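You operate a simulated robot arm through the tools that you are given. There is no shell and no other tool. Be economical: measure what you need, move in short steps, check, and stop when the job is done.

Carry out the task below with a simulated two-armed robot. There is one attempt and no reset: what you move stays moved.

TASK
Lay the green apple and the mandarin in the tilt tray, then tilt it for show.
Fine: lower it flat to load; one each side of the rib; bruise no fruit. Where these are worked on the way, their far stop is far enough and under half their travel is too little: tilt tray.

It is judged by the outcome, as a careful person would: the job done as asked, and still so three seconds after it is handed in. It fails if anything else is knocked over, pushed out of place, dropped, spilled or broken.

THE ROBOT
Two 7-joint arms with two-finger parallel grippers on one trunk, on a base that drives. Base frame: it is fixed to the floor where the robot stands at the start and does not move with it; the origin is under the middle of the robot, x ahead of it, y to its left, z up; the surface under the hand at the start is at about z = 0.8. Lengths are in m, angles in degrees, forces in N, time in s.
The left shoulder is at the start at [0.124, 0.171, 1.162], the right one opposite. With the tool pointing down near the work surface each hand reaches from about 0.38 to 0.9 m from the robot's upright axis, wherever it stands, measured 20 degrees to its own side. Places, roughly: inside of the tilt tray [0.5, 0.2, 0.9]; tilt tray [0.5, 0.2, 0.9]. Payload 4.4 kg a hand.
Tool frame (each hand has its own): the origin (TCP) lies between the finger pads and is the grasp point; the fingertips stand 0.023 m ahead of it; z points along the fingers, y is the line along which they close. The gripper opens to 0.094 m. The fingers are 0.038 m wide and 0.01 m thick; the gripper's body (0.054 by 0.096 m) begins 0.039 m behind the TCP.
Orientation is that of the tool frame in the base frame, as a unit quaternion [x, y, z, w]. With the fingers straight down and closing along the base's y, the tool's x points along the base's -x, its y along +y and its z along -z.

THE INTERFACE
- The arms move only by the tool step_arm. It takes "left_commands", "right_commands" or both (then of equal length, played together; a hand with none holds still); each is a list of rows, each an object of numbers (a shift or turn left out is 0, a gripper value left out holds the last): "x", "y", "z": the shift along the tool's x, y, z in m; "ax", "ay", "az": the turn, a rotation vector about the tool's x, y, z in degrees; "gripper": the closure, from 0 (fully open) to 1 (shut). In form: [{"x": .., "y": .., "z": .., "ax": .., "ay": .., "az": .., "gripper": ..}, ...]. A call has 1 to 20 rows; each row is the pose to reach, as a shift and turn from the pose commanded when the call began, along the tool's axes at that moment. A row lasts 0.2 s, in which the tool goes at most 0.05 m and 8.6 degrees; a call with a longer step from one row to the next is refused whole, and so is a gripper value outside its range. A pose out of reach is approached as far as the arm can. The call stops where the force on the tool passes 40 N (or 10 N more than at its start, if that is more) or the arm is blocked; 0.2 s more then pass. The fingers move at their own pace (about 0.072 m/s each) and stop on an object; they squeeze with about 26 N. The grip force told is the motor's: it shows also when the fingers shut on nothing. Time passes only in rows, and 0.2 s behind the last, so rows that repeat a pose let the fingers close. The reply holds the time, the measured pose of the TCP, the force on the tool along the base axes, the opening and the grip force, in the units named above and with some noise, with the torque about the TCP (base axes, N m) and any sound that the robot's microphone picked up.
- Cameras (640 x 400 px; columns grow to the right, rows downward): "scene" is now at [0.2382, 0.0494, 1.3135]; the picture's right is [0.46, -0.89, 0.00], its down [-0.57, -0.30, -0.76] and it looks along [0.68, 0.35, -0.65] (base axes); focal length 215 px, centre (320, 200). "left" rides on the left gripper at [0.086, -0.016, -0.075] in its tool frame; the picture's right is [0.18, 0.98, 0.00], its down [-0.58, 0.11, -0.81] and it looks along [-0.79, 0.15, 0.59] (tool axes); focal length 243 px, centre (320, 200). "right" rides on the right gripper at [0.087, 0.016, -0.074] in its tool frame; the picture's right is [-0.18, 0.98, 0.00], its down [-0.58, -0.11, -0.81] and it looks along [-0.79, -0.15, 0.59] (tool axes); focal length 243 px, centre (320, 200). There is no depth. A picture from a camera that has moved, and an enlarged one, comes with that camera's place and axes in the base frame and with its lens. The place of the scene camera against the robot may be out by one fixed shift of up to 0.025 m in any direction.
- camera(camera): a new picture of that camera. The clock stands still meanwhile.
- slide_trunk(by): slides the trunk up (or, below 0, down) by that many m; the arms and the scene camera ride with it, the base frame stays. It gives what a move gives, with no picture.
- base_move(legs): drives the robot by 1 to 6 legs, each [ahead, left, turn to the left] in m, m and degrees, along the robot's own axes; the way and the turn of a leg run together, so that a leg with both is an arc; at most 1.5 m and 180 degrees a leg. The arms and the cameras ride along, it lands a little off, and it stops where it bumps. It gives what a move gives.
- pan_tilt(pan, tilt): turns the head with the scene camera to pan (to the left, within 80 degrees either way) and tilt (down, from -29 to 69), counted from straight ahead of the robot. It gives what a move gives.
- enlarge(camera, box): a new picture of the part [left, top, right, bottom] of that camera's present view, enlarged. The clock stands still meanwhile.
- job_done(): hands the job in; it is judged then, once.

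Go step by step. Nothing tells you exact positions but the pictures and the camera data: compare them with the known pose of the tool, close in by small moves and look again before you grip or let go. The budget is 120 turns and 88 pictures, counting those below and the enlarged ones. Unless the task says otherwise, let go and move clear before handing in, and close with one line.

The tools are called after ">>>" as name(argument=value, ...) on one line, values as JSON. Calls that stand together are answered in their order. step_arm: Moves the arms, as the interface text tells. Its arguments: {"type":"object","properties":{"left_commands":{"type":"array"},"right_commands":{"type":"array"}},"required":[]} The other tools are called the same way: slide_trunk (by) slides the trunk up or down; base_move (legs) drives the base; pan_tilt (pan, tilt) turns the head that bears the scene camera; camera (camera) takes a picture; enlarge (camera, box) takes an enlarged picture of a part of a camera's view; job_done () hands the job in.

At the start:

```text
t: 0.0
left_tcp_pos: [0.4153, 0.4424, 1.1371]
left_ee_rot: [0.001, 1.0, 0.0, 0.0]
left_force: [-1.0, -0.8, 0.1]
left_moment: [0.0, 0.02, -0.02]
left_width: 0.0939
left_gripper_force: 0.0
right_tcp_pos: [0.509, 0.0284, 1.1616]
right_ee_rot: [0.001, 1.0, 0.0, 0.001]
right_force: [-0.1, 0.3, 0.5]
right_moment: [-0.02, 0.03, -0.01]
right_width: 0.0944
right_gripper_force: 0.0
trunk travel left (down, up): [-0.175, 0.213]
robot x, y, heading: [0.001, 0.0023, -0.2]
head pan, tilt: [27.5, 40.4]
```

scene: 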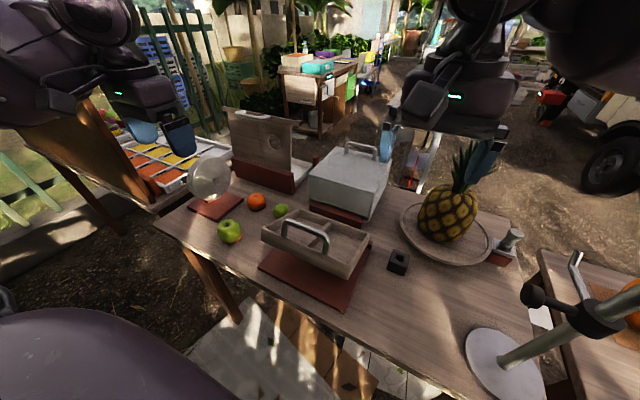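
right: 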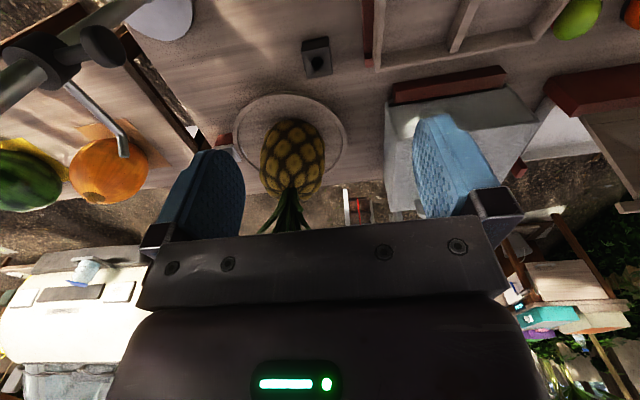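
left: 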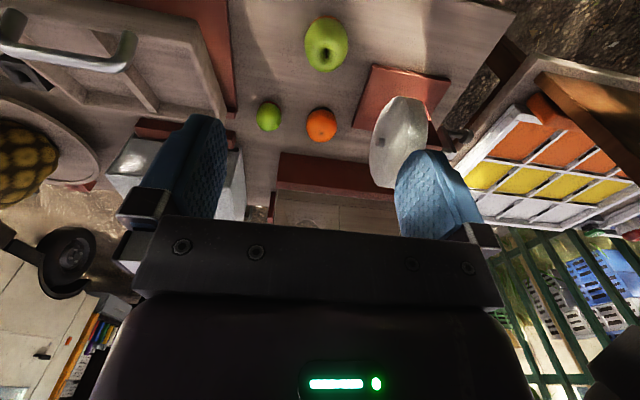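

I see the tilt tray (a wooden tray with a handle on a red base), a large green apple, a mandarin and a small green fruit (a lime perhaps). I'll look closer at the tray and fruit.

>>> enlarge(camera="scene", box=[180, 160, 420, 320])

>>> enlarge(camera="left", box=[0, 0, 400, 200])

```text
2.50 times, centred on (300, 240) of scene
camera zoom: at [0.2382, 0.0494, 1.3135], right [0.46, -0.89, 0.0], down [-0.57, -0.3, -0.76], along [0.68, 0.35, -0.65], focal length 538 px, centre (370, 100)
```

zoom: 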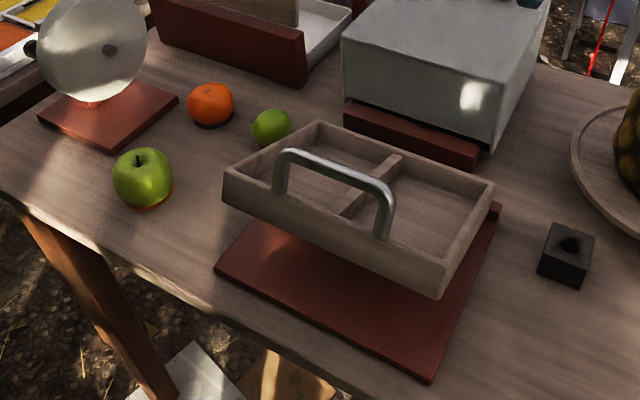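

```text
1.60 times, centred on (200, 100) of left
camera zoom: at [0.3287, 0.4254, 1.2119], right [-0.18, 0.98, 0.0], down [0.58, 0.11, 0.81], along [0.79, 0.15, -0.59], focal length 388 px, centre (512, 360)
```

zoom: 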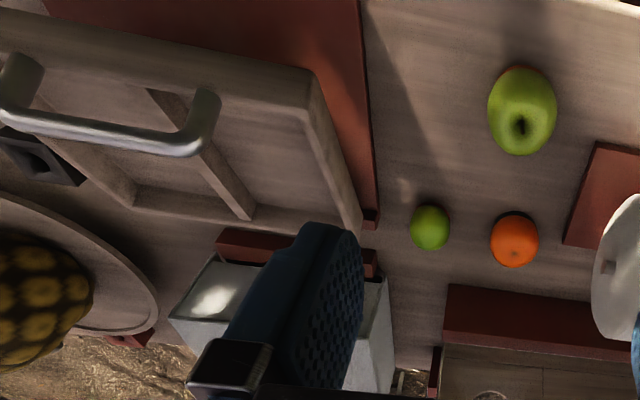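

The tray hinges at its far edge and its handle side is raised. I'll park the right hand further right and bring the left hand above the handle, turned so the fingers close along x.

>>> step_arm(left_commands=[{"x": -0.007, "y": -0.021, "az": 8.2}, {"x": -0.014, "y": -0.042, "az": 16.4}, {"x": -0.02, "y": -0.063, "az": 24.5}, {"x": -0.027, "y": -0.084, "az": 32.7}, {"x": -0.034, "y": -0.105, "az": 40.9}, {"x": -0.041, "y": -0.126, "az": 49.1}, {"x": -0.048, "y": -0.147, "az": 57.3}, {"x": -0.054, "y": -0.168, "az": 65.5}, {"x": -0.061, "y": -0.189, "az": 73.6}, {"x": -0.068, "y": -0.21, "az": 81.8}, {"x": -0.075, "y": -0.232, "az": 90}], right_commands=[{"y": -0.03}, {"y": -0.06}, {"y": -0.09}, {"y": -0.12}, {"y": -0.15}, {"y": -0.18}, {"y": -0.2}, {"y": -0.2}, {"y": -0.2}, {"y": -0.2}, {"y": -0.2}])

>>> camera(camera="left")

>>> camera(camera="scene")

```text
t: 1.5
left_tcp_pos: [0.4576, 0.3109, 1.1374]
left_ee_rot: [0.435, 0.9, 0.001, 0.0]
left_force: [0.3, -1.2, -0.3]
left_moment: [-0.01, 0.0, -0.03]
left_width: 0.094
left_gripper_force: 0.1
right_tcp_pos: [0.5104, -0.1542, 1.161]
right_ee_rot: [0.0, 1.0, 0.005, 0.001]
right_force: [5.2, 5.1, -3.6]
right_moment: [0.01, 0.15, 0.14]
right_width: 0.0941
right_gripper_force: 0.1
trunk travel left (down, up): [-0.175, 0.213]
robot x, y, heading: [0.0, 0.0009, 0.0]
head pan, tilt: [27.5, 40.4]
stopped in row 7 (right hand): the force on the tool passed its limit at 49 N (the readings are from after the stop); the commanded pose is now the measured one
```

```text
82 pictures are left
camera left: at [0.3921, 0.3672, 1.2117], right [0.66, 0.75, 0.0], down [0.45, -0.39, 0.81], along [0.61, -0.53, -0.59], focal length 243 px, centre (320, 200)
```

left: 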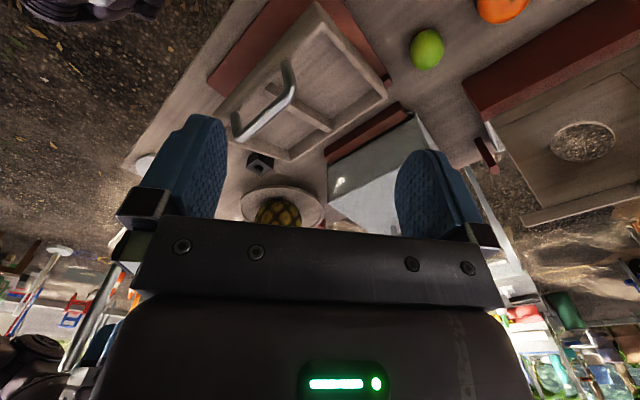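

```text
81 pictures are left
camera scene: at [0.2387, 0.0495, 1.3133], right [0.46, -0.89, 0.0], down [-0.57, -0.3, -0.76], along [0.68, 0.35, -0.65], focal length 215 px, centre (320, 200)
```

scene: 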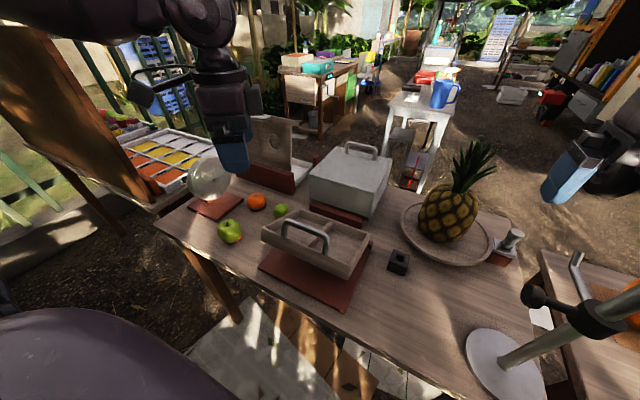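

The right hand touched something, probably the tall stand on the right. I'll back it off and check that nothing moved.

>>> step_arm(right_commands=[{"y": 0.03}, {"y": 0.06}])

>>> pan_tilt(pan=-20, tilt=35)

>>> camera(camera="scene")

>>> camera(camera="right")

```text
t: 2.1
left_tcp_pos: [0.4586, 0.3109, 1.1376]
left_ee_rot: [0.435, 0.901, 0.0, 0.0]
left_force: [-0.4, 0.1, -0.6]
left_moment: [0.05, 0.0, -0.01]
left_width: 0.0941
left_gripper_force: 0.1
right_tcp_pos: [0.5093, -0.092, 1.1619]
right_ee_rot: [0.0, 1.0, 0.004, 0.002]
right_force: [-0.9, 0.2, -0.3]
right_moment: [-0.01, -0.01, 0.0]
right_width: 0.0938
right_gripper_force: 0.0
trunk travel left (down, up): [-0.175, 0.213]
robot x, y, heading: [-0.0008, -0.001, -0.0]
head pan, tilt: [27.5, 40.4]
```

```text
t: 3.3
left_tcp_pos: [0.4584, 0.3094, 1.1374]
left_ee_rot: [0.435, 0.9, 0.0, 0.0]
left_force: [-0.3, 0.3, -0.6]
left_moment: [-0.02, 0.0, 0.02]
left_width: 0.0941
left_gripper_force: 0.1
right_tcp_pos: [0.5089, -0.0939, 1.1622]
right_ee_rot: [0.0, 1.0, 0.005, 0.002]
right_force: [-0.5, -0.1, -0.2]
right_moment: [-0.01, -0.03, 0.01]
right_width: 0.0939
right_gripper_force: 0.1
trunk travel left (down, up): [-0.175, 0.213]
robot x, y, heading: [0.0027, -0.0001, 0.0]
head pan, tilt: [-20.0, 35.0]
```

```text
80 pictures are left
camera scene: at [0.2458, -0.0195, 1.3216], right [-0.34, -0.94, 0.0], down [-0.54, 0.2, -0.82], along [0.77, -0.28, -0.57], focal length 215 px, centre (320, 200)
```

scene: 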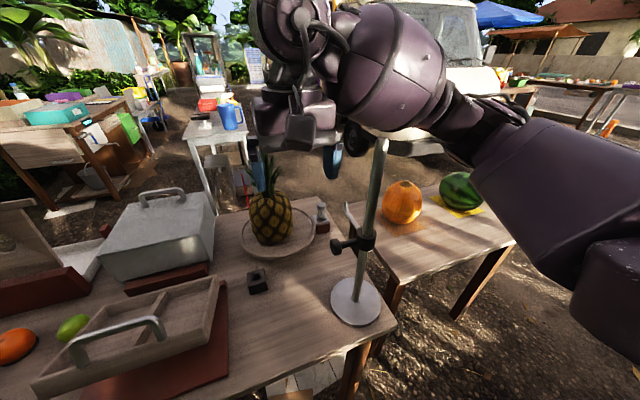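

```text
79 pictures are left
camera right: at [0.4233, -0.078, 1.237], right [0.18, 0.98, 0.01], down [0.58, -0.12, 0.81], along [0.79, -0.14, -0.59], focal length 243 px, centre (320, 200)
```

right: 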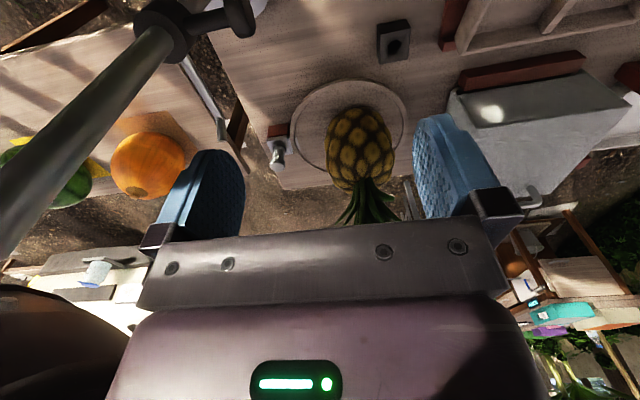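

The stand is upright and undisturbed. I'll continue with the left hand to above the handle.

>>> step_arm(left_commands=[{"x": -0.02, "y": -0.007, "az": 7.7}, {"x": -0.04, "y": -0.015, "az": 15.4}, {"x": -0.06, "y": -0.022, "az": 23}, {"x": -0.08, "y": -0.03, "az": 30.7}, {"x": -0.098, "y": -0.037, "az": 38.4}])

>>> pan_tilt(pan=25, tilt=50)

>>> camera(camera="scene")

>>> camera(camera="left")

```text
t: 4.5
left_tcp_pos: [0.489, 0.2099, 1.1359]
left_ee_rot: [0.708, 0.706, 0.0, 0.0]
left_force: [-0.1, -0.3, 0.4]
left_moment: [0.03, 0.01, -0.02]
left_width: 0.0941
left_gripper_force: 0.0
right_tcp_pos: [0.51, -0.0931, 1.1608]
right_ee_rot: [-0.001, 1.0, 0.004, 0.0]
right_force: [0.6, -0.7, -0.1]
right_moment: [-0.02, 0.0, 0.02]
right_width: 0.094
right_gripper_force: 0.2
trunk travel left (down, up): [-0.175, 0.213]
robot x, y, heading: [-0.0027, -0.0026, 0.1]
head pan, tilt: [-20.0, 35.0]
```

```text
t: 5.6
left_tcp_pos: [0.4896, 0.21, 1.137]
left_ee_rot: [0.707, 0.707, 0.001, 0.001]
left_force: [0.0, 0.5, 0.8]
left_moment: [-0.01, -0.02, 0.02]
left_width: 0.094
left_gripper_force: 0.1
right_tcp_pos: [0.5097, -0.0937, 1.1619]
right_ee_rot: [-0.001, 1.0, 0.005, 0.001]
right_force: [0.7, -0.4, -0.2]
right_moment: [-0.01, 0.0, 0.02]
right_width: 0.0941
right_gripper_force: 0.1
trunk travel left (down, up): [-0.175, 0.213]
robot x, y, heading: [-0.0009, 0.0003, 0.0]
head pan, tilt: [25.0, 50.0]
```

```text
78 pictures are left
camera scene: at [0.2328, 0.043, 1.2999], right [0.42, -0.91, 0.0], down [-0.69, -0.32, -0.64], along [0.58, 0.27, -0.77], focal length 215 px, centre (320, 200)
```

scene: 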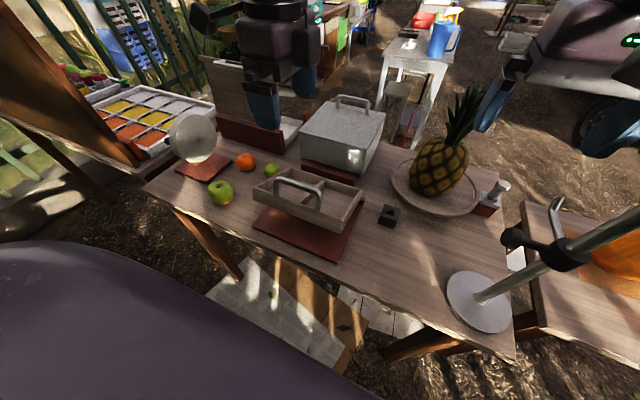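

```text
77 pictures are left
camera left: at [0.4731, 0.2965, 1.2125], right [0.98, 0.18, 0.0], down [0.11, -0.58, 0.81], along [0.15, -0.79, -0.59], focal length 243 px, centre (320, 200)
```

left: 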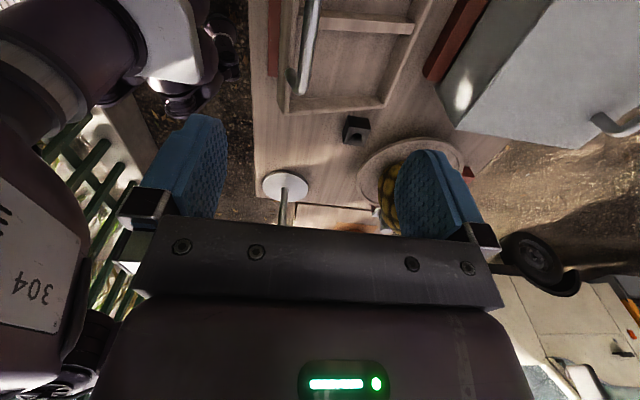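

>>> step_arm(left_commands=[{"y": -0.01, "z": 0.04}, {"y": -0.01, "z": 0.08}, {"y": -0.01, "z": 0.12}])

>>> camera(camera="left")

>>> enlarge(camera="scene", box=[200, 100, 400, 260])

```text
t: 6.4
left_tcp_pos: [0.4808, 0.211, 1.0164]
left_ee_rot: [0.707, 0.707, 0.0, 0.0]
left_force: [0.6, 0.4, 0.0]
left_moment: [-0.01, 0.02, 0.04]
left_width: 0.094
left_gripper_force: 0.1
right_tcp_pos: [0.51, -0.0918, 1.1603]
right_ee_rot: [-0.001, 1.0, 0.004, 0.0]
right_force: [1.0, 0.1, 0.0]
right_moment: [-0.02, 0.01, 0.01]
right_width: 0.0941
right_gripper_force: 0.0
trunk travel left (down, up): [-0.175, 0.213]
robot x, y, heading: [-0.0017, 0.0006, -0.1]
head pan, tilt: [25.0, 50.0]
```

```text
76 pictures are left
camera left: at [0.4645, 0.2978, 1.0913], right [0.98, 0.18, 0.0], down [0.11, -0.58, 0.81], along [0.15, -0.79, -0.59], focal length 243 px, centre (320, 200)
```

left: 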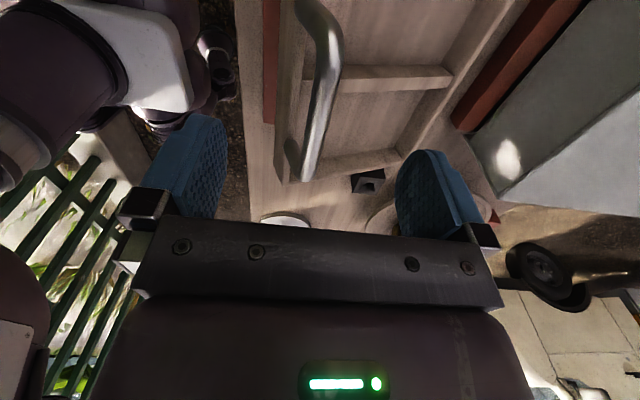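

```text
2.50 times, centred on (300, 180) of scene
camera zoom: at [0.2341, 0.0437, 1.2994], right [0.42, -0.91, 0.0], down [-0.69, -0.32, -0.64], along [0.58, 0.27, -0.77], focal length 538 px, centre (370, 250)
```

zoom: 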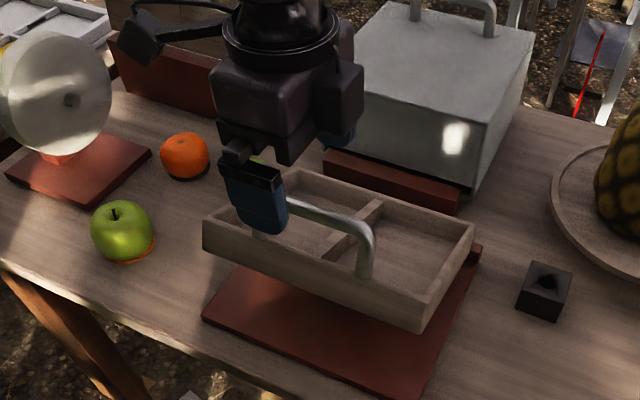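

The handle bar is at about x 0.478, y 0.205, z 0.96. I'll lower around it and close.

>>> step_arm(left_commands=[{"z": 0.03, "x": 0}, {"z": 0.058, "x": -0.004}, {"z": 0.058, "x": -0.004, "gripper": 0.5}, {"z": 0.058, "x": -0.004, "gripper": 1}, {"z": 0.058, "x": -0.004}, {"z": 0.058, "x": -0.004}])

>>> enlarge(camera="scene", box=[200, 100, 400, 260])

>>> camera(camera="left")

```text
t: 7.8
left_tcp_pos: [0.4797, 0.2052, 0.9608]
left_ee_rot: [0.706, 0.708, 0.0, 0.0]
left_force: [-0.7, -0.7, -1.7]
left_moment: [0.03, 0.05, 0.77]
left_width: 0.0138
left_gripper_force: 45.2
right_tcp_pos: [0.5085, -0.0934, 1.1606]
right_ee_rot: [-0.001, 1.0, 0.005, 0.002]
right_force: [0.0, -0.3, 0.8]
right_moment: [0.03, -0.01, 0.01]
right_width: 0.0941
right_gripper_force: 0.1
trunk travel left (down, up): [-0.175, 0.213]
robot x, y, heading: [-0.0033, -0.0019, 0.1]
head pan, tilt: [25.0, 50.0]
```

```text
2.50 times, centred on (300, 180) of scene
camera zoom: at [0.2328, 0.043, 1.2999], right [0.42, -0.91, 0.0], down [-0.69, -0.32, -0.64], along [0.58, 0.27, -0.77], focal length 538 px, centre (370, 250)
```

zoom: 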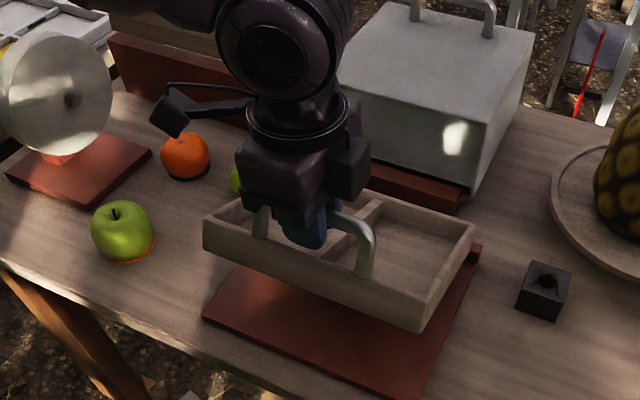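

```text
73 pictures are left
camera left: at [0.4633, 0.2923, 1.0348], right [0.98, 0.18, 0.0], down [0.11, -0.58, 0.81], along [0.15, -0.79, -0.59], focal length 243 px, centre (320, 200)
```

left: 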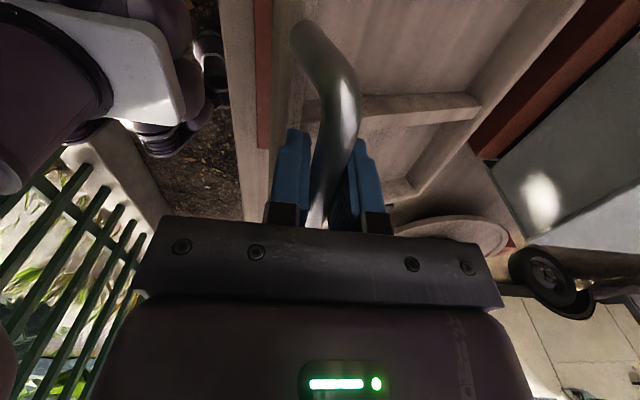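

The handle is gripped. I'll swing it down along the hinge arc, 10° first, and watch the force.

>>> step_arm(left_commands=[{"y": -0.005, "z": 0.008, "ax": -2.5}, {"y": -0.0102, "z": 0.0162, "ax": -5}, {"y": -0.0148, "z": 0.0246, "ax": -7.5}, {"y": -0.019, "z": 0.0332, "ax": -10}])

>>> enlarge(camera="scene", box=[200, 100, 400, 260])

```text
t: 8.8
left_tcp_pos: [0.453, 0.2071, 0.9271]
left_ee_rot: [0.705, 0.705, 0.058, 0.057]
left_force: [-22.6, -1.0, 12.5]
left_moment: [0.5, 0.2, 0.68]
left_width: 0.0138
left_gripper_force: 45.2
right_tcp_pos: [0.5061, -0.0922, 1.1631]
right_ee_rot: [-0.001, 1.0, 0.005, 0.003]
right_force: [0.9, -0.1, -0.5]
right_moment: [0.02, -0.04, 0.02]
right_width: 0.0941
right_gripper_force: 0.0
trunk travel left (down, up): [-0.175, 0.213]
robot x, y, heading: [0.0027, 0.0003, 0.0]
head pan, tilt: [25.0, 50.0]
stopped in row 4 (left hand): the force on the tool passed its limit at 46 N (the readings are from after the stop); the commanded pose is now the measured one
```

```text
2.50 times, centred on (300, 180) of scene
camera zoom: at [0.2296, 0.0431, 1.3001], right [0.42, -0.91, 0.0], down [-0.69, -0.33, -0.64], along [0.58, 0.27, -0.76], focal length 538 px, centre (370, 250)
```

zoom: 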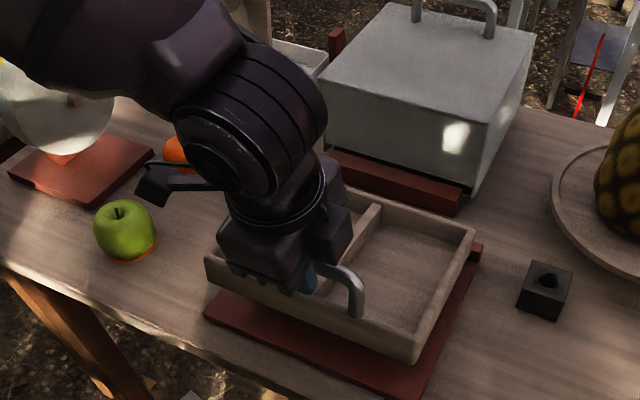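

It has come down about halfway with rising side load. I'll correct the arc centre and carry on gently.

>>> step_arm(left_commands=[{"y": -0.004, "z": 0.002, "ax": 0}, {"y": -0.0065, "z": 0.007, "ax": -2.5}, {"y": -0.0124, "z": 0.0139, "ax": -5}, {"y": -0.0176, "z": 0.0213, "ax": -7.5}, {"y": -0.0224, "z": 0.0287, "ax": -10}])

>>> enlarge(camera="scene", box=[200, 100, 400, 260])

```text
t: 9.9
left_tcp_pos: [0.4409, 0.2069, 0.9014]
left_ee_rot: [0.699, 0.699, 0.109, 0.108]
left_force: [-9.0, 1.1, 16.8]
left_moment: [0.42, 0.18, 0.62]
left_width: 0.0136
left_gripper_force: 45.1
right_tcp_pos: [0.5073, -0.0929, 1.1624]
right_ee_rot: [-0.001, 1.0, 0.005, 0.003]
right_force: [-0.3, 0.0, -0.3]
right_moment: [0.0, 0.04, 0.01]
right_width: 0.094
right_gripper_force: 0.1
trunk travel left (down, up): [-0.175, 0.213]
robot x, y, heading: [-0.0002, 0.0004, 0.3]
head pan, tilt: [25.0, 50.0]
stopped in row 5 (left hand): the force on the tool passed its limit at 44 N (the readings are from after the stop); the commanded pose is now the measured one
```

```text
2.50 times, centred on (300, 180) of scene
camera zoom: at [0.2305, 0.043, 1.3003], right [0.42, -0.91, 0.0], down [-0.69, -0.33, -0.64], along [0.58, 0.27, -0.77], focal length 538 px, centre (370, 250)
```

zoom: 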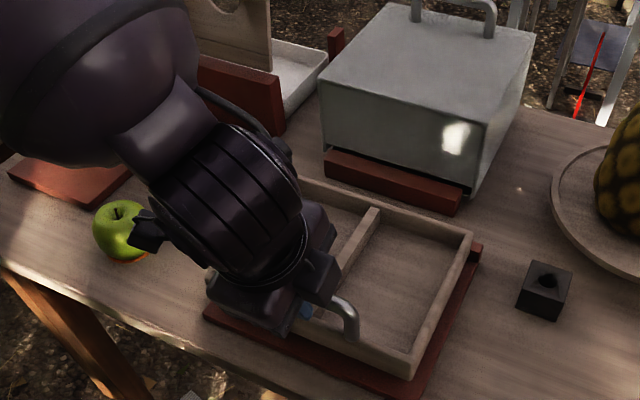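

>>> step_arm(left_commands=[{"y": -0.003, "z": 0.004}, {"y": -0.006, "z": 0.009, "ax": -1.5}, {"y": -0.009, "z": 0.014, "ax": -3}])

>>> enlarge(camera="scene", box=[260, 160, 380, 240])

```text
t: 10.4
left_tcp_pos: [0.4405, 0.2065, 0.901]
left_ee_rot: [0.697, 0.699, 0.112, 0.113]
left_force: [-11.1, 6.1, 30.9]
left_moment: [0.33, 0.08, 0.46]
left_width: 0.0136
left_gripper_force: 44.9
right_tcp_pos: [0.5077, -0.0918, 1.1636]
right_ee_rot: [-0.001, 1.0, 0.004, 0.003]
right_force: [-1.2, -0.6, 0.3]
right_moment: [-0.02, 0.0, -0.02]
right_width: 0.094
right_gripper_force: 0.1
trunk travel left (down, up): [-0.175, 0.213]
robot x, y, heading: [-0.0015, 0.003, 0.1]
head pan, tilt: [25.0, 50.0]
stopped in row 2 (left hand): the force on the tool passed its limit at 45 N (the readings are from after the stop); the commanded pose is now the measured one
```

```text
5.00 times, centred on (320, 200) of scene
camera zoom: at [0.2293, 0.0434, 1.3007], right [0.43, -0.91, 0.0], down [-0.69, -0.33, -0.64], along [0.58, 0.27, -0.76], focal length 1076 px, centre (320, 200)
```

zoom: 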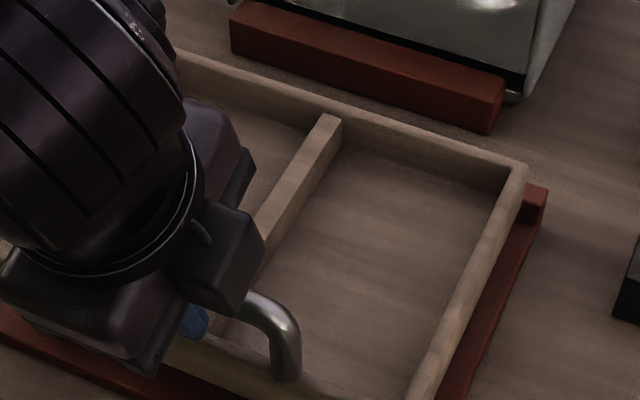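

The tray is down on its stop. I'll release and back out along the fingers.

>>> step_arm(left_commands=[{"gripper": 0.5}, {"gripper": 0.5}, {"gripper": 0.5}, {"z": -0.04, "gripper": 0.5}, {"z": -0.08, "gripper": 0.5}, {"z": -0.12, "gripper": 0.3}, {"z": -0.16, "gripper": 0.0}])

>>> camera(camera="scene")

>>> camera(camera="left")

```text
t: 12.0
left_tcp_pos: [0.4373, 0.1994, 1.0581]
left_ee_rot: [0.699, 0.698, 0.111, 0.11]
left_force: [-0.4, 0.4, 0.2]
left_moment: [0.01, -0.02, 0.0]
left_width: 0.0938
left_gripper_force: 0.1
left hand out of reach, approached as far as the arm can: row 5, 6, 7
right_tcp_pos: [0.5075, -0.0929, 1.1615]
right_ee_rot: [-0.001, 1.0, 0.005, 0.002]
right_force: [-0.4, -0.1, 0.2]
right_moment: [0.03, -0.01, 0.04]
right_width: 0.0938
right_gripper_force: 0.0
trunk travel left (down, up): [-0.175, 0.213]
robot x, y, heading: [0.0031, 0.0005, 0.0]
head pan, tilt: [25.0, 50.0]
```

```text
69 pictures are left
camera scene: at [0.2315, 0.0433, 1.3002], right [0.42, -0.91, 0.0], down [-0.69, -0.33, -0.64], along [0.58, 0.27, -0.77], focal length 215 px, centre (320, 200)
```

scene: 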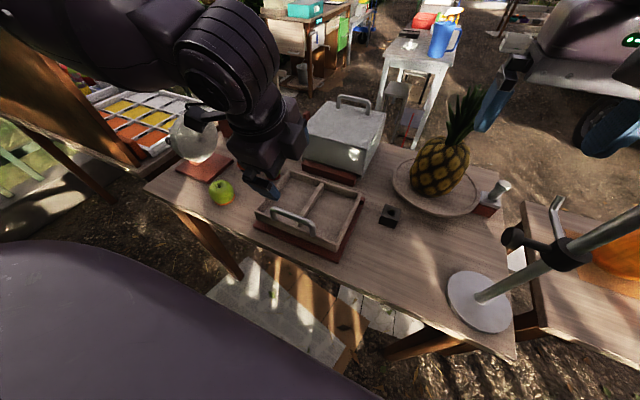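

```text
68 pictures are left
camera left: at [0.3983, 0.2854, 1.1233], right [0.93, 0.18, 0.3], down [-0.15, -0.58, 0.8], along [0.32, -0.79, -0.52], focal length 243 px, centre (320, 200)
```

left: 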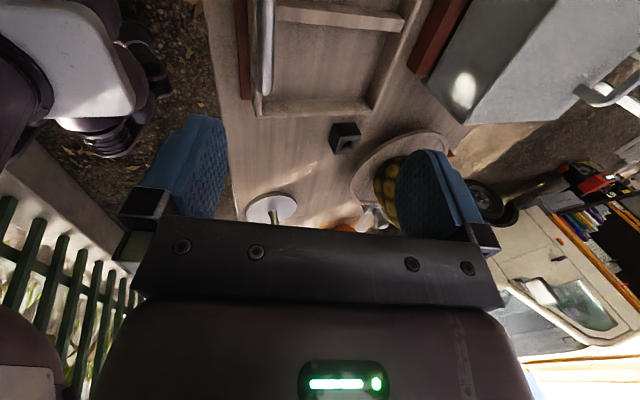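

The tray lies flat and stays so. Next I straighten the left hand and move it above the green apple.

>>> step_arm(left_commands=[{"x": 0.03, "y": 0.007, "z": 0.002, "ax": 3}, {"x": 0.07, "y": 0.014, "z": 0.004, "ax": 6}, {"x": 0.11, "y": 0.02, "z": 0.006, "ax": 9}, {"x": 0.15, "y": 0.027, "z": 0.008, "ax": 12}, {"x": 0.19, "y": 0.034, "z": 0.011, "ax": 15}, {"x": 0.23, "y": 0.04, "z": 0.013, "ax": 18}, {"x": 0.272, "y": 0.0475, "z": 0.0155, "ax": 18.2}])

>>> camera(camera="left")

>>> enlarge(camera="scene", box=[140, 80, 400, 280])

```text
t: 13.6
left_tcp_pos: [0.4883, 0.4736, 1.0562]
left_ee_rot: [0.707, 0.707, -0.001, 0.0]
left_force: [0.1, 0.2, -0.3]
left_moment: [-0.02, 0.02, -0.01]
left_width: 0.094
left_gripper_force: 0.1
right_tcp_pos: [0.5093, -0.0915, 1.1629]
right_ee_rot: [-0.001, 1.0, 0.005, 0.002]
right_force: [0.0, -0.6, -0.2]
right_moment: [-0.01, -0.01, 0.03]
right_width: 0.0939
right_gripper_force: 0.0
trunk travel left (down, up): [-0.175, 0.213]
robot x, y, heading: [-0.0036, 0.0002, -0.1]
head pan, tilt: [25.0, 50.0]
```

```text
67 pictures are left
camera left: at [0.4718, 0.5596, 1.13], right [0.98, 0.18, 0.0], down [0.11, -0.58, 0.81], along [0.15, -0.79, -0.59], focal length 243 px, centre (320, 200)
```

left: 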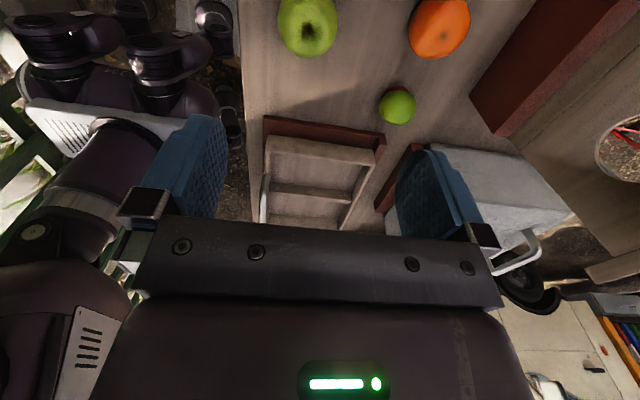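

```text
2.00 times, centred on (270, 180) of scene
camera zoom: at [0.2323, 0.0445, 1.2998], right [0.42, -0.91, 0.0], down [-0.69, -0.33, -0.64], along [0.58, 0.27, -0.77], focal length 431 px, centre (420, 240)
```

zoom: 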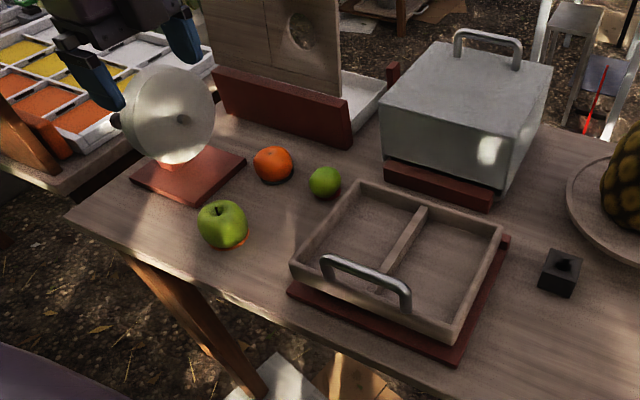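

Apple comes out at about (0.478, 0.466), mandarin at (0.614, 0.487). I'll centre over the apple and descend part way.

>>> step_arm(left_commands=[{"x": -0.008, "y": -0.01, "z": 0.04}, {"x": -0.008, "y": -0.01, "z": 0.08}, {"x": -0.008, "y": -0.01, "z": 0.12}])

>>> camera(camera="left")

>>> enlarge(camera="scene", box=[140, 80, 300, 200])

```text
t: 14.4
left_tcp_pos: [0.4783, 0.4639, 0.9351]
left_ee_rot: [0.707, 0.707, -0.002, 0.0]
left_force: [-0.2, 0.7, 0.2]
left_moment: [0.0, 0.02, 0.04]
left_width: 0.0941
left_gripper_force: 0.1
right_tcp_pos: [0.5102, -0.0915, 1.1603]
right_ee_rot: [-0.001, 1.0, 0.005, 0.002]
right_force: [-0.4, 0.3, -0.2]
right_moment: [-0.01, 0.02, 0.02]
right_width: 0.094
right_gripper_force: 0.0
trunk travel left (down, up): [-0.175, 0.213]
robot x, y, heading: [-0.0035, -0.0026, -0.0]
head pan, tilt: [25.0, 50.0]
```

```text
65 pictures are left
camera left: at [0.4625, 0.5504, 1.0094], right [0.98, 0.18, 0.0], down [0.11, -0.58, 0.81], along [0.15, -0.79, -0.59], focal length 243 px, centre (320, 200)
```

left: 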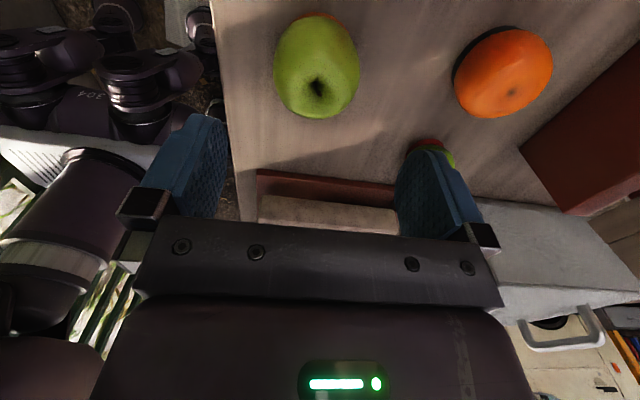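

```text
3.33 times, centred on (220, 140) of scene
camera zoom: at [0.2328, 0.0441, 1.2997], right [0.42, -0.91, 0.0], down [-0.69, -0.33, -0.64], along [0.58, 0.27, -0.77], focal length 718 px, centre (653, 400)
```

zoom: 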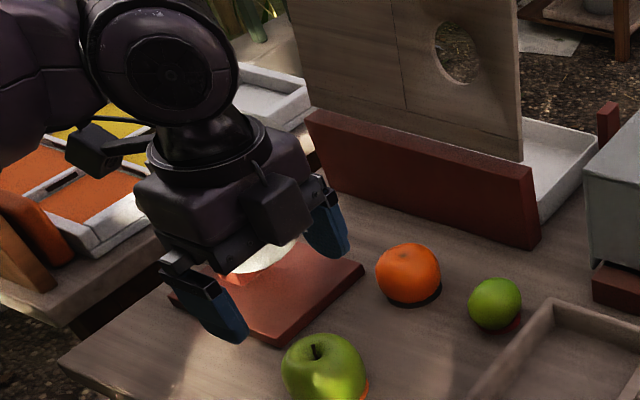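

>>> step_arm(left_commands=[{"x": 0.01, "y": -0.003, "z": 0.0}, {"x": 0.01, "y": -0.003, "z": 0.035}, {"x": 0.01, "y": -0.003, "z": 0.07}, {"x": 0.01, "y": -0.003, "z": 0.099}, {"x": 0.01, "y": -0.003, "z": 0.099, "gripper": 0.2}, {"x": 0.01, "y": -0.003, "z": 0.099, "gripper": 0.25}, {"x": 0.01, "y": -0.003, "z": 0.099, "gripper": 0.3}])

>>> camera(camera="left")

```text
t: 16.0
left_tcp_pos: [0.4757, 0.4751, 0.8367]
left_ee_rot: [0.707, 0.708, -0.001, 0.0]
left_force: [0.4, -0.3, 0.2]
left_moment: [0.01, 0.0, 0.06]
left_width: 0.0656
left_gripper_force: 0.1
right_tcp_pos: [0.509, -0.0922, 1.1621]
right_ee_rot: [0.0, 1.0, 0.005, 0.002]
right_force: [0.4, 0.1, -0.2]
right_moment: [0.04, 0.04, 0.01]
right_width: 0.094
right_gripper_force: 0.1
trunk travel left (down, up): [-0.175, 0.213]
robot x, y, heading: [0.0005, -0.0023, -0.3]
head pan, tilt: [25.0, 50.0]
```

```text
63 pictures are left
camera left: at [0.4593, 0.5605, 0.9124], right [0.98, 0.18, 0.0], down [0.11, -0.58, 0.81], along [0.15, -0.79, -0.59], focal length 243 px, centre (320, 200)
```

left: 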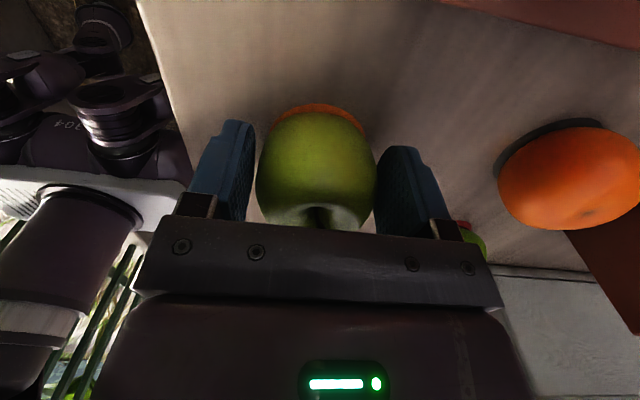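

>>> step_arm(left_commands=[{"gripper": 0.34}, {"gripper": 0.38}, {"gripper": 0.42}, {"gripper": 0.42}])

```text
t: 17.0
left_tcp_pos: [0.4758, 0.4755, 0.8376]
left_ee_rot: [0.707, 0.707, -0.002, -0.001]
left_force: [0.7, 0.1, 0.5]
left_moment: [-0.03, 0.02, -0.01]
left_width: 0.0628
left_gripper_force: 26.3
right_tcp_pos: [0.5104, -0.0926, 1.1615]
right_ee_rot: [-0.001, 1.0, 0.005, 0.002]
right_force: [-1.0, 0.6, 0.2]
right_moment: [0.01, 0.01, -0.02]
right_width: 0.0937
right_gripper_force: 0.1
trunk travel left (down, up): [-0.175, 0.213]
robot x, y, heading: [-0.0015, 0.0003, 0.0]
head pan, tilt: [25.0, 50.0]
```

Apple is held (63 mm). I'll lift it and carry it over the left compartment of the tray.

>>> step_arm(left_commands=[{"z": -0.04}, {"z": -0.08}, {"z": -0.12}, {"z": -0.16}, {"x": -0.04, "y": 0.014, "z": -0.165}, {"x": -0.08, "y": 0.028, "z": -0.165}, {"x": -0.12, "y": 0.042, "z": -0.165}, {"x": -0.16, "y": 0.056, "z": -0.165}, {"x": -0.205, "y": 0.068, "z": -0.165}])

>>> camera(camera="left")

>>> enlarge(camera="scene", box=[200, 100, 400, 260])

```text
t: 19.0
left_tcp_pos: [0.5439, 0.2669, 1.0013]
left_ee_rot: [0.707, 0.707, 0.0, -0.002]
left_force: [0.5, -0.1, -0.2]
left_moment: [0.02, 0.0, 0.04]
left_width: 0.0545
left_gripper_force: 0.1
right_tcp_pos: [0.5098, -0.0935, 1.1606]
right_ee_rot: [-0.002, 1.0, 0.006, 0.001]
right_force: [0.8, -0.2, 0.1]
right_moment: [-0.01, -0.01, -0.03]
right_width: 0.094
right_gripper_force: 0.1
trunk travel left (down, up): [-0.175, 0.213]
robot x, y, heading: [-0.0004, -0.0004, 0.2]
head pan, tilt: [25.0, 50.0]
```

```text
62 pictures are left
camera left: at [0.5288, 0.353, 1.0759], right [0.98, 0.18, 0.0], down [0.11, -0.58, 0.81], along [0.15, -0.79, -0.59], focal length 243 px, centre (320, 200)
```

left: 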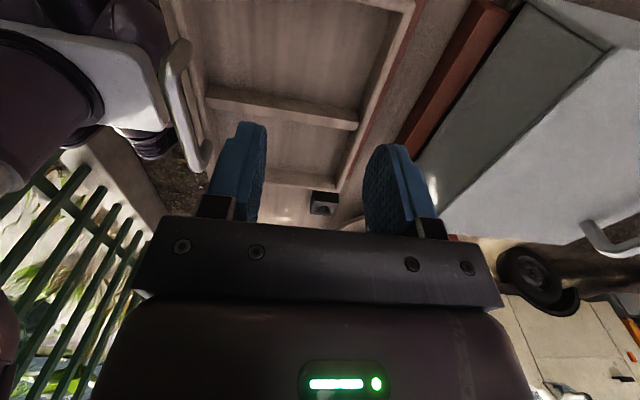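

```text
2.50 times, centred on (300, 180) of scene
camera zoom: at [0.2331, 0.0422, 1.2996], right [0.42, -0.91, 0.0], down [-0.69, -0.32, -0.64], along [0.58, 0.27, -0.77], focal length 538 px, centre (370, 250)
```

zoom: 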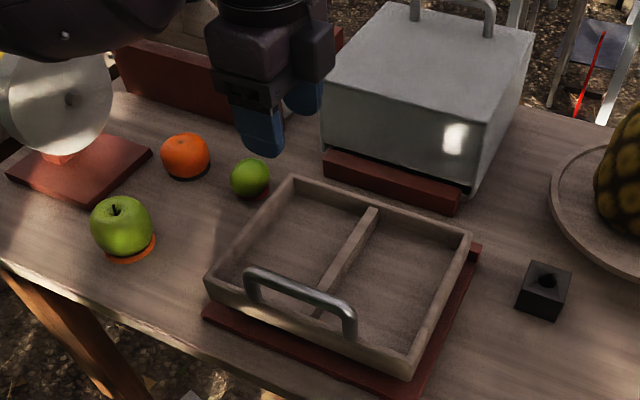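

The apple slipped out of the grip at the start of the lift and still stands where it was. I'll go back, look, and grasp lower and firmer.

>>> step_arm(left_commands=[{"x": 0.04, "y": -0.014, "gripper": 0}, {"x": 0.08, "y": -0.028}, {"x": 0.12, "y": -0.042}, {"x": 0.16, "y": -0.056}, {"x": 0.208, "y": -0.068}, {"x": 0.208, "y": -0.068, "z": 0.04}, {"x": 0.208, "y": -0.068, "z": 0.07}])

>>> camera(camera="left")

>>> enlarge(camera="scene", box=[180, 140, 260, 220])

```text
t: 20.6
left_tcp_pos: [0.4739, 0.4757, 0.9318]
left_ee_rot: [0.707, 0.707, -0.002, -0.001]
left_force: [-0.3, -0.7, 0.6]
left_moment: [0.01, -0.01, -0.01]
left_width: 0.0941
left_gripper_force: 0.0
right_tcp_pos: [0.5088, -0.0933, 1.1606]
right_ee_rot: [-0.001, 1.0, 0.006, 0.002]
right_force: [-0.1, 0.8, 0.5]
right_moment: [-0.01, 0.01, -0.01]
right_width: 0.0941
right_gripper_force: 0.1
trunk travel left (down, up): [-0.175, 0.213]
robot x, y, heading: [-0.0005, -0.0027, 0.0]
head pan, tilt: [25.0, 50.0]
```

```text
60 pictures are left
camera left: at [0.4585, 0.5618, 1.006], right [0.98, 0.18, 0.0], down [0.11, -0.58, 0.81], along [0.15, -0.79, -0.59], focal length 243 px, centre (320, 200)
```

left: 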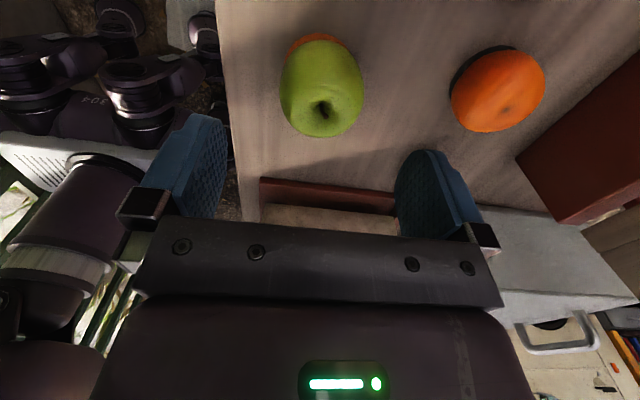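

```text
5.00 times, centred on (220, 180) of scene
camera zoom: at [0.2322, 0.043, 1.2998], right [0.42, -0.91, 0.0], down [-0.69, -0.32, -0.64], along [0.58, 0.27, -0.77], focal length 1076 px, centre (820, 300)
```

zoom: 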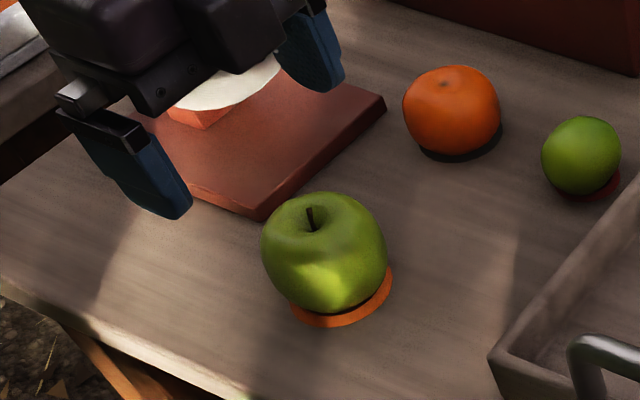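

>>> step_arm(left_commands=[{"x": -0.004, "y": 0.003, "z": 0.035}, {"x": -0.004, "y": 0.003, "z": 0.07}, {"x": -0.004, "y": 0.003, "z": 0.103}, {"x": -0.004, "y": 0.003, "z": 0.103, "gripper": 0.25}, {"x": -0.004, "y": 0.003, "z": 0.103, "gripper": 0.32}, {"x": -0.004, "y": 0.003, "z": 0.103, "gripper": 0.4}, {"x": -0.004, "y": 0.003, "z": 0.103, "gripper": 0.6}, {"x": -0.004, "y": 0.003, "z": 0.103, "gripper": 0.6}, {"x": -0.004, "y": 0.003, "z": 0.1}, {"x": -0.004, "y": 0.003, "z": 0.097}])

>>> camera(camera="left")

```text
t: 22.8
left_tcp_pos: [0.4768, 0.4738, 0.8359]
left_ee_rot: [0.707, 0.707, -0.001, -0.001]
left_force: [-0.6, -0.3, -0.7]
left_moment: [0.05, -0.01, 0.01]
left_width: 0.063
left_gripper_force: 26.4
right_tcp_pos: [0.5085, -0.0929, 1.1617]
right_ee_rot: [-0.001, 1.0, 0.004, 0.003]
right_force: [-0.5, -0.6, -0.2]
right_moment: [0.01, 0.0, -0.01]
right_width: 0.0939
right_gripper_force: 0.0
trunk travel left (down, up): [-0.175, 0.213]
robot x, y, heading: [-0.0049, -0.0008, 0.0]
head pan, tilt: [25.0, 50.0]
```

```text
58 pictures are left
camera left: at [0.4615, 0.5588, 0.9096], right [0.98, 0.18, 0.0], down [0.11, -0.58, 0.81], along [0.15, -0.79, -0.59], focal length 243 px, centre (320, 200)
```

left: 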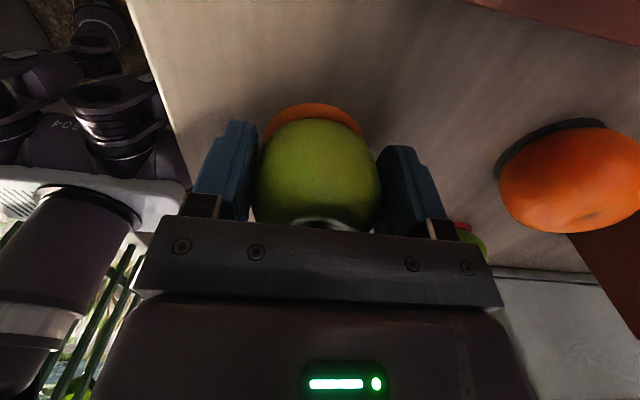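

>>> step_arm(left_commands=[{"z": -0.005}, {"z": -0.01}, {"z": -0.015}, {"z": -0.02}, {"z": -0.025}])

>>> camera(camera="left")

```text
t: 24.0
left_tcp_pos: [0.4792, 0.4729, 0.8614]
left_ee_rot: [0.707, 0.707, -0.002, -0.002]
left_force: [-0.3, 0.0, -1.0]
left_moment: [0.0, 0.0, -0.02]
left_width: 0.0628
left_gripper_force: 26.5
right_tcp_pos: [0.5092, -0.0928, 1.1621]
right_ee_rot: [-0.001, 1.0, 0.004, 0.002]
right_force: [0.1, 0.9, 0.7]
right_moment: [0.01, 0.02, -0.02]
right_width: 0.094
right_gripper_force: 0.1
trunk travel left (down, up): [-0.175, 0.213]
robot x, y, heading: [0.0004, -0.0011, -0.0]
head pan, tilt: [25.0, 50.0]
```

```text
57 pictures are left
camera left: at [0.4618, 0.5587, 0.9349], right [0.98, 0.18, 0.0], down [0.11, -0.58, 0.81], along [0.15, -0.79, -0.59], focal length 243 px, centre (320, 200)
```

left: 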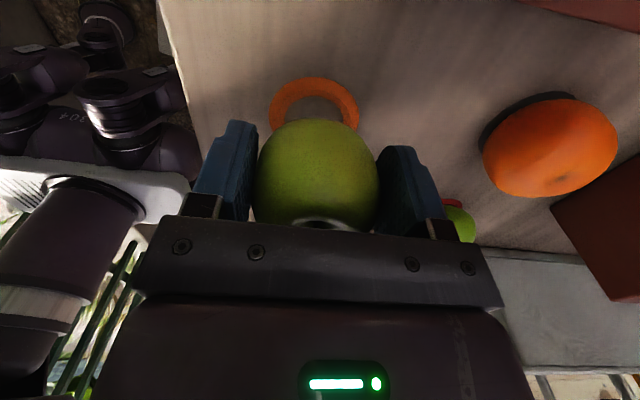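

The apple is held and off its ring. I'll lift and carry it slowly.

>>> step_arm(left_commands=[{"z": -0.01}, {"z": -0.025}, {"z": -0.04}, {"z": -0.055}, {"z": -0.07}, {"z": -0.085}, {"z": -0.095}, {"x": -0.015, "y": 0.005, "z": -0.095}, {"x": -0.035, "y": 0.011, "z": -0.095}, {"x": -0.055, "y": 0.017, "z": -0.095}, {"x": -0.075, "y": 0.023, "z": -0.095}, {"x": -0.095, "y": 0.029, "z": -0.095}, {"x": -0.115, "y": 0.035, "z": -0.095}, {"x": -0.135, "y": 0.042, "z": -0.095}, {"x": -0.155, "y": 0.048, "z": -0.095}, {"x": -0.175, "y": 0.054, "z": -0.095}, {"x": -0.19, "y": 0.06, "z": -0.095}, {"x": -0.205, "y": 0.064, "z": -0.095}, {"x": -0.215, "y": 0.066, "z": -0.095}])

>>> camera(camera="left")

>>> enlarge(camera="scene", box=[200, 100, 400, 260])

```text
t: 28.0
left_tcp_pos: [0.5443, 0.2582, 0.9552]
left_ee_rot: [0.707, 0.708, -0.001, -0.002]
left_force: [-0.3, -0.8, -0.7]
left_moment: [0.05, 0.0, 0.0]
left_width: 0.0629
left_gripper_force: 25.8
right_tcp_pos: [0.5096, -0.0913, 1.1616]
right_ee_rot: [-0.001, 1.0, 0.004, 0.001]
right_force: [-0.5, -0.4, -0.7]
right_moment: [-0.03, 0.01, -0.01]
right_width: 0.0941
right_gripper_force: 0.1
trunk travel left (down, up): [-0.175, 0.213]
robot x, y, heading: [0.0003, -0.0019, 0.2]
head pan, tilt: [25.0, 50.0]
```

```text
56 pictures are left
camera left: at [0.5284, 0.344, 1.0294], right [0.98, 0.18, 0.0], down [0.11, -0.58, 0.81], along [0.15, -0.79, -0.59], focal length 243 px, centre (320, 200)
```

left: 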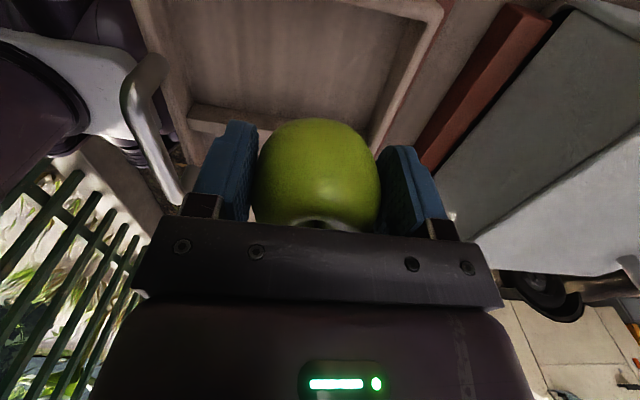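

```text
2.50 times, centred on (300, 180) of scene
camera zoom: at [0.2323, 0.0434, 1.2999], right [0.42, -0.91, 0.0], down [-0.69, -0.33, -0.64], along [0.58, 0.27, -0.77], focal length 538 px, centre (370, 250)
```

zoom: 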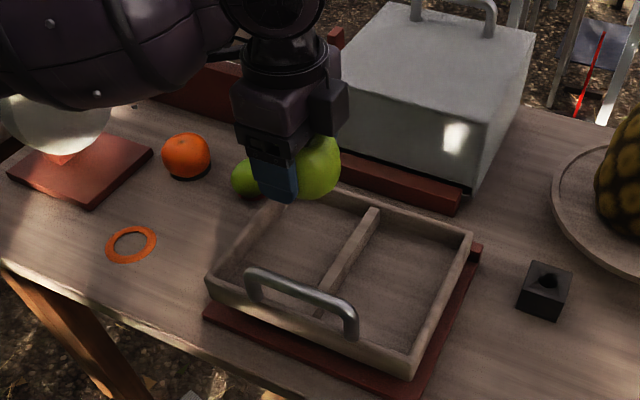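

>>> step_arm(left_commands=[{"x": 0.002, "z": 0.01}, {"x": 0.002, "z": 0.025}, {"x": 0.002, "z": 0.04}, {"x": 0.002, "z": 0.055}, {"x": 0.002, "z": 0.07}, {"x": 0.002, "z": 0.08}])

>>> camera(camera="left")

>>> enlarge(camera="scene", box=[240, 130, 380, 250])

```text
t: 29.4
left_tcp_pos: [0.5423, 0.2596, 0.8749]
left_ee_rot: [0.707, 0.707, 0.0, -0.001]
left_force: [0.5, 1.1, -1.1]
left_moment: [0.0, 0.0, 0.03]
left_width: 0.0628
left_gripper_force: 26.7
right_tcp_pos: [0.5099, -0.0926, 1.1624]
right_ee_rot: [-0.001, 1.0, 0.004, 0.002]
right_force: [-0.2, 0.4, -0.5]
right_moment: [0.02, 0.0, 0.01]
right_width: 0.0939
right_gripper_force: 0.1
trunk travel left (down, up): [-0.175, 0.213]
robot x, y, heading: [0.0017, 0.0035, 0.2]
head pan, tilt: [25.0, 50.0]
```

```text
54 pictures are left
camera left: at [0.5279, 0.3455, 0.9493], right [0.98, 0.18, 0.0], down [0.11, -0.58, 0.81], along [0.15, -0.79, -0.59], focal length 243 px, centre (320, 200)
```

left: 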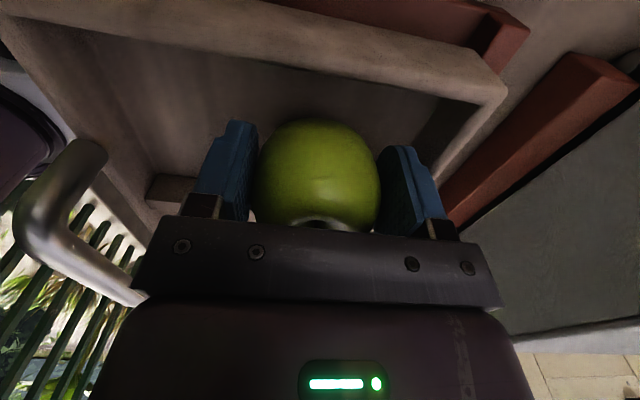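

```text
3.33 times, centred on (310, 190) of scene
camera zoom: at [0.2323, 0.0435, 1.2999], right [0.42, -0.91, 0.0], down [-0.69, -0.33, -0.64], along [0.58, 0.27, -0.77], focal length 718 px, centre (353, 233)
```

zoom: 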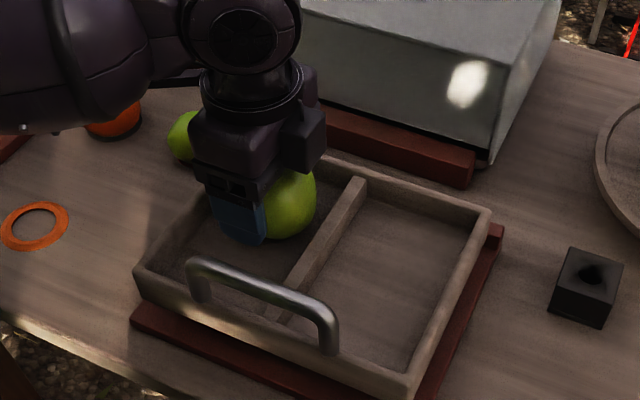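

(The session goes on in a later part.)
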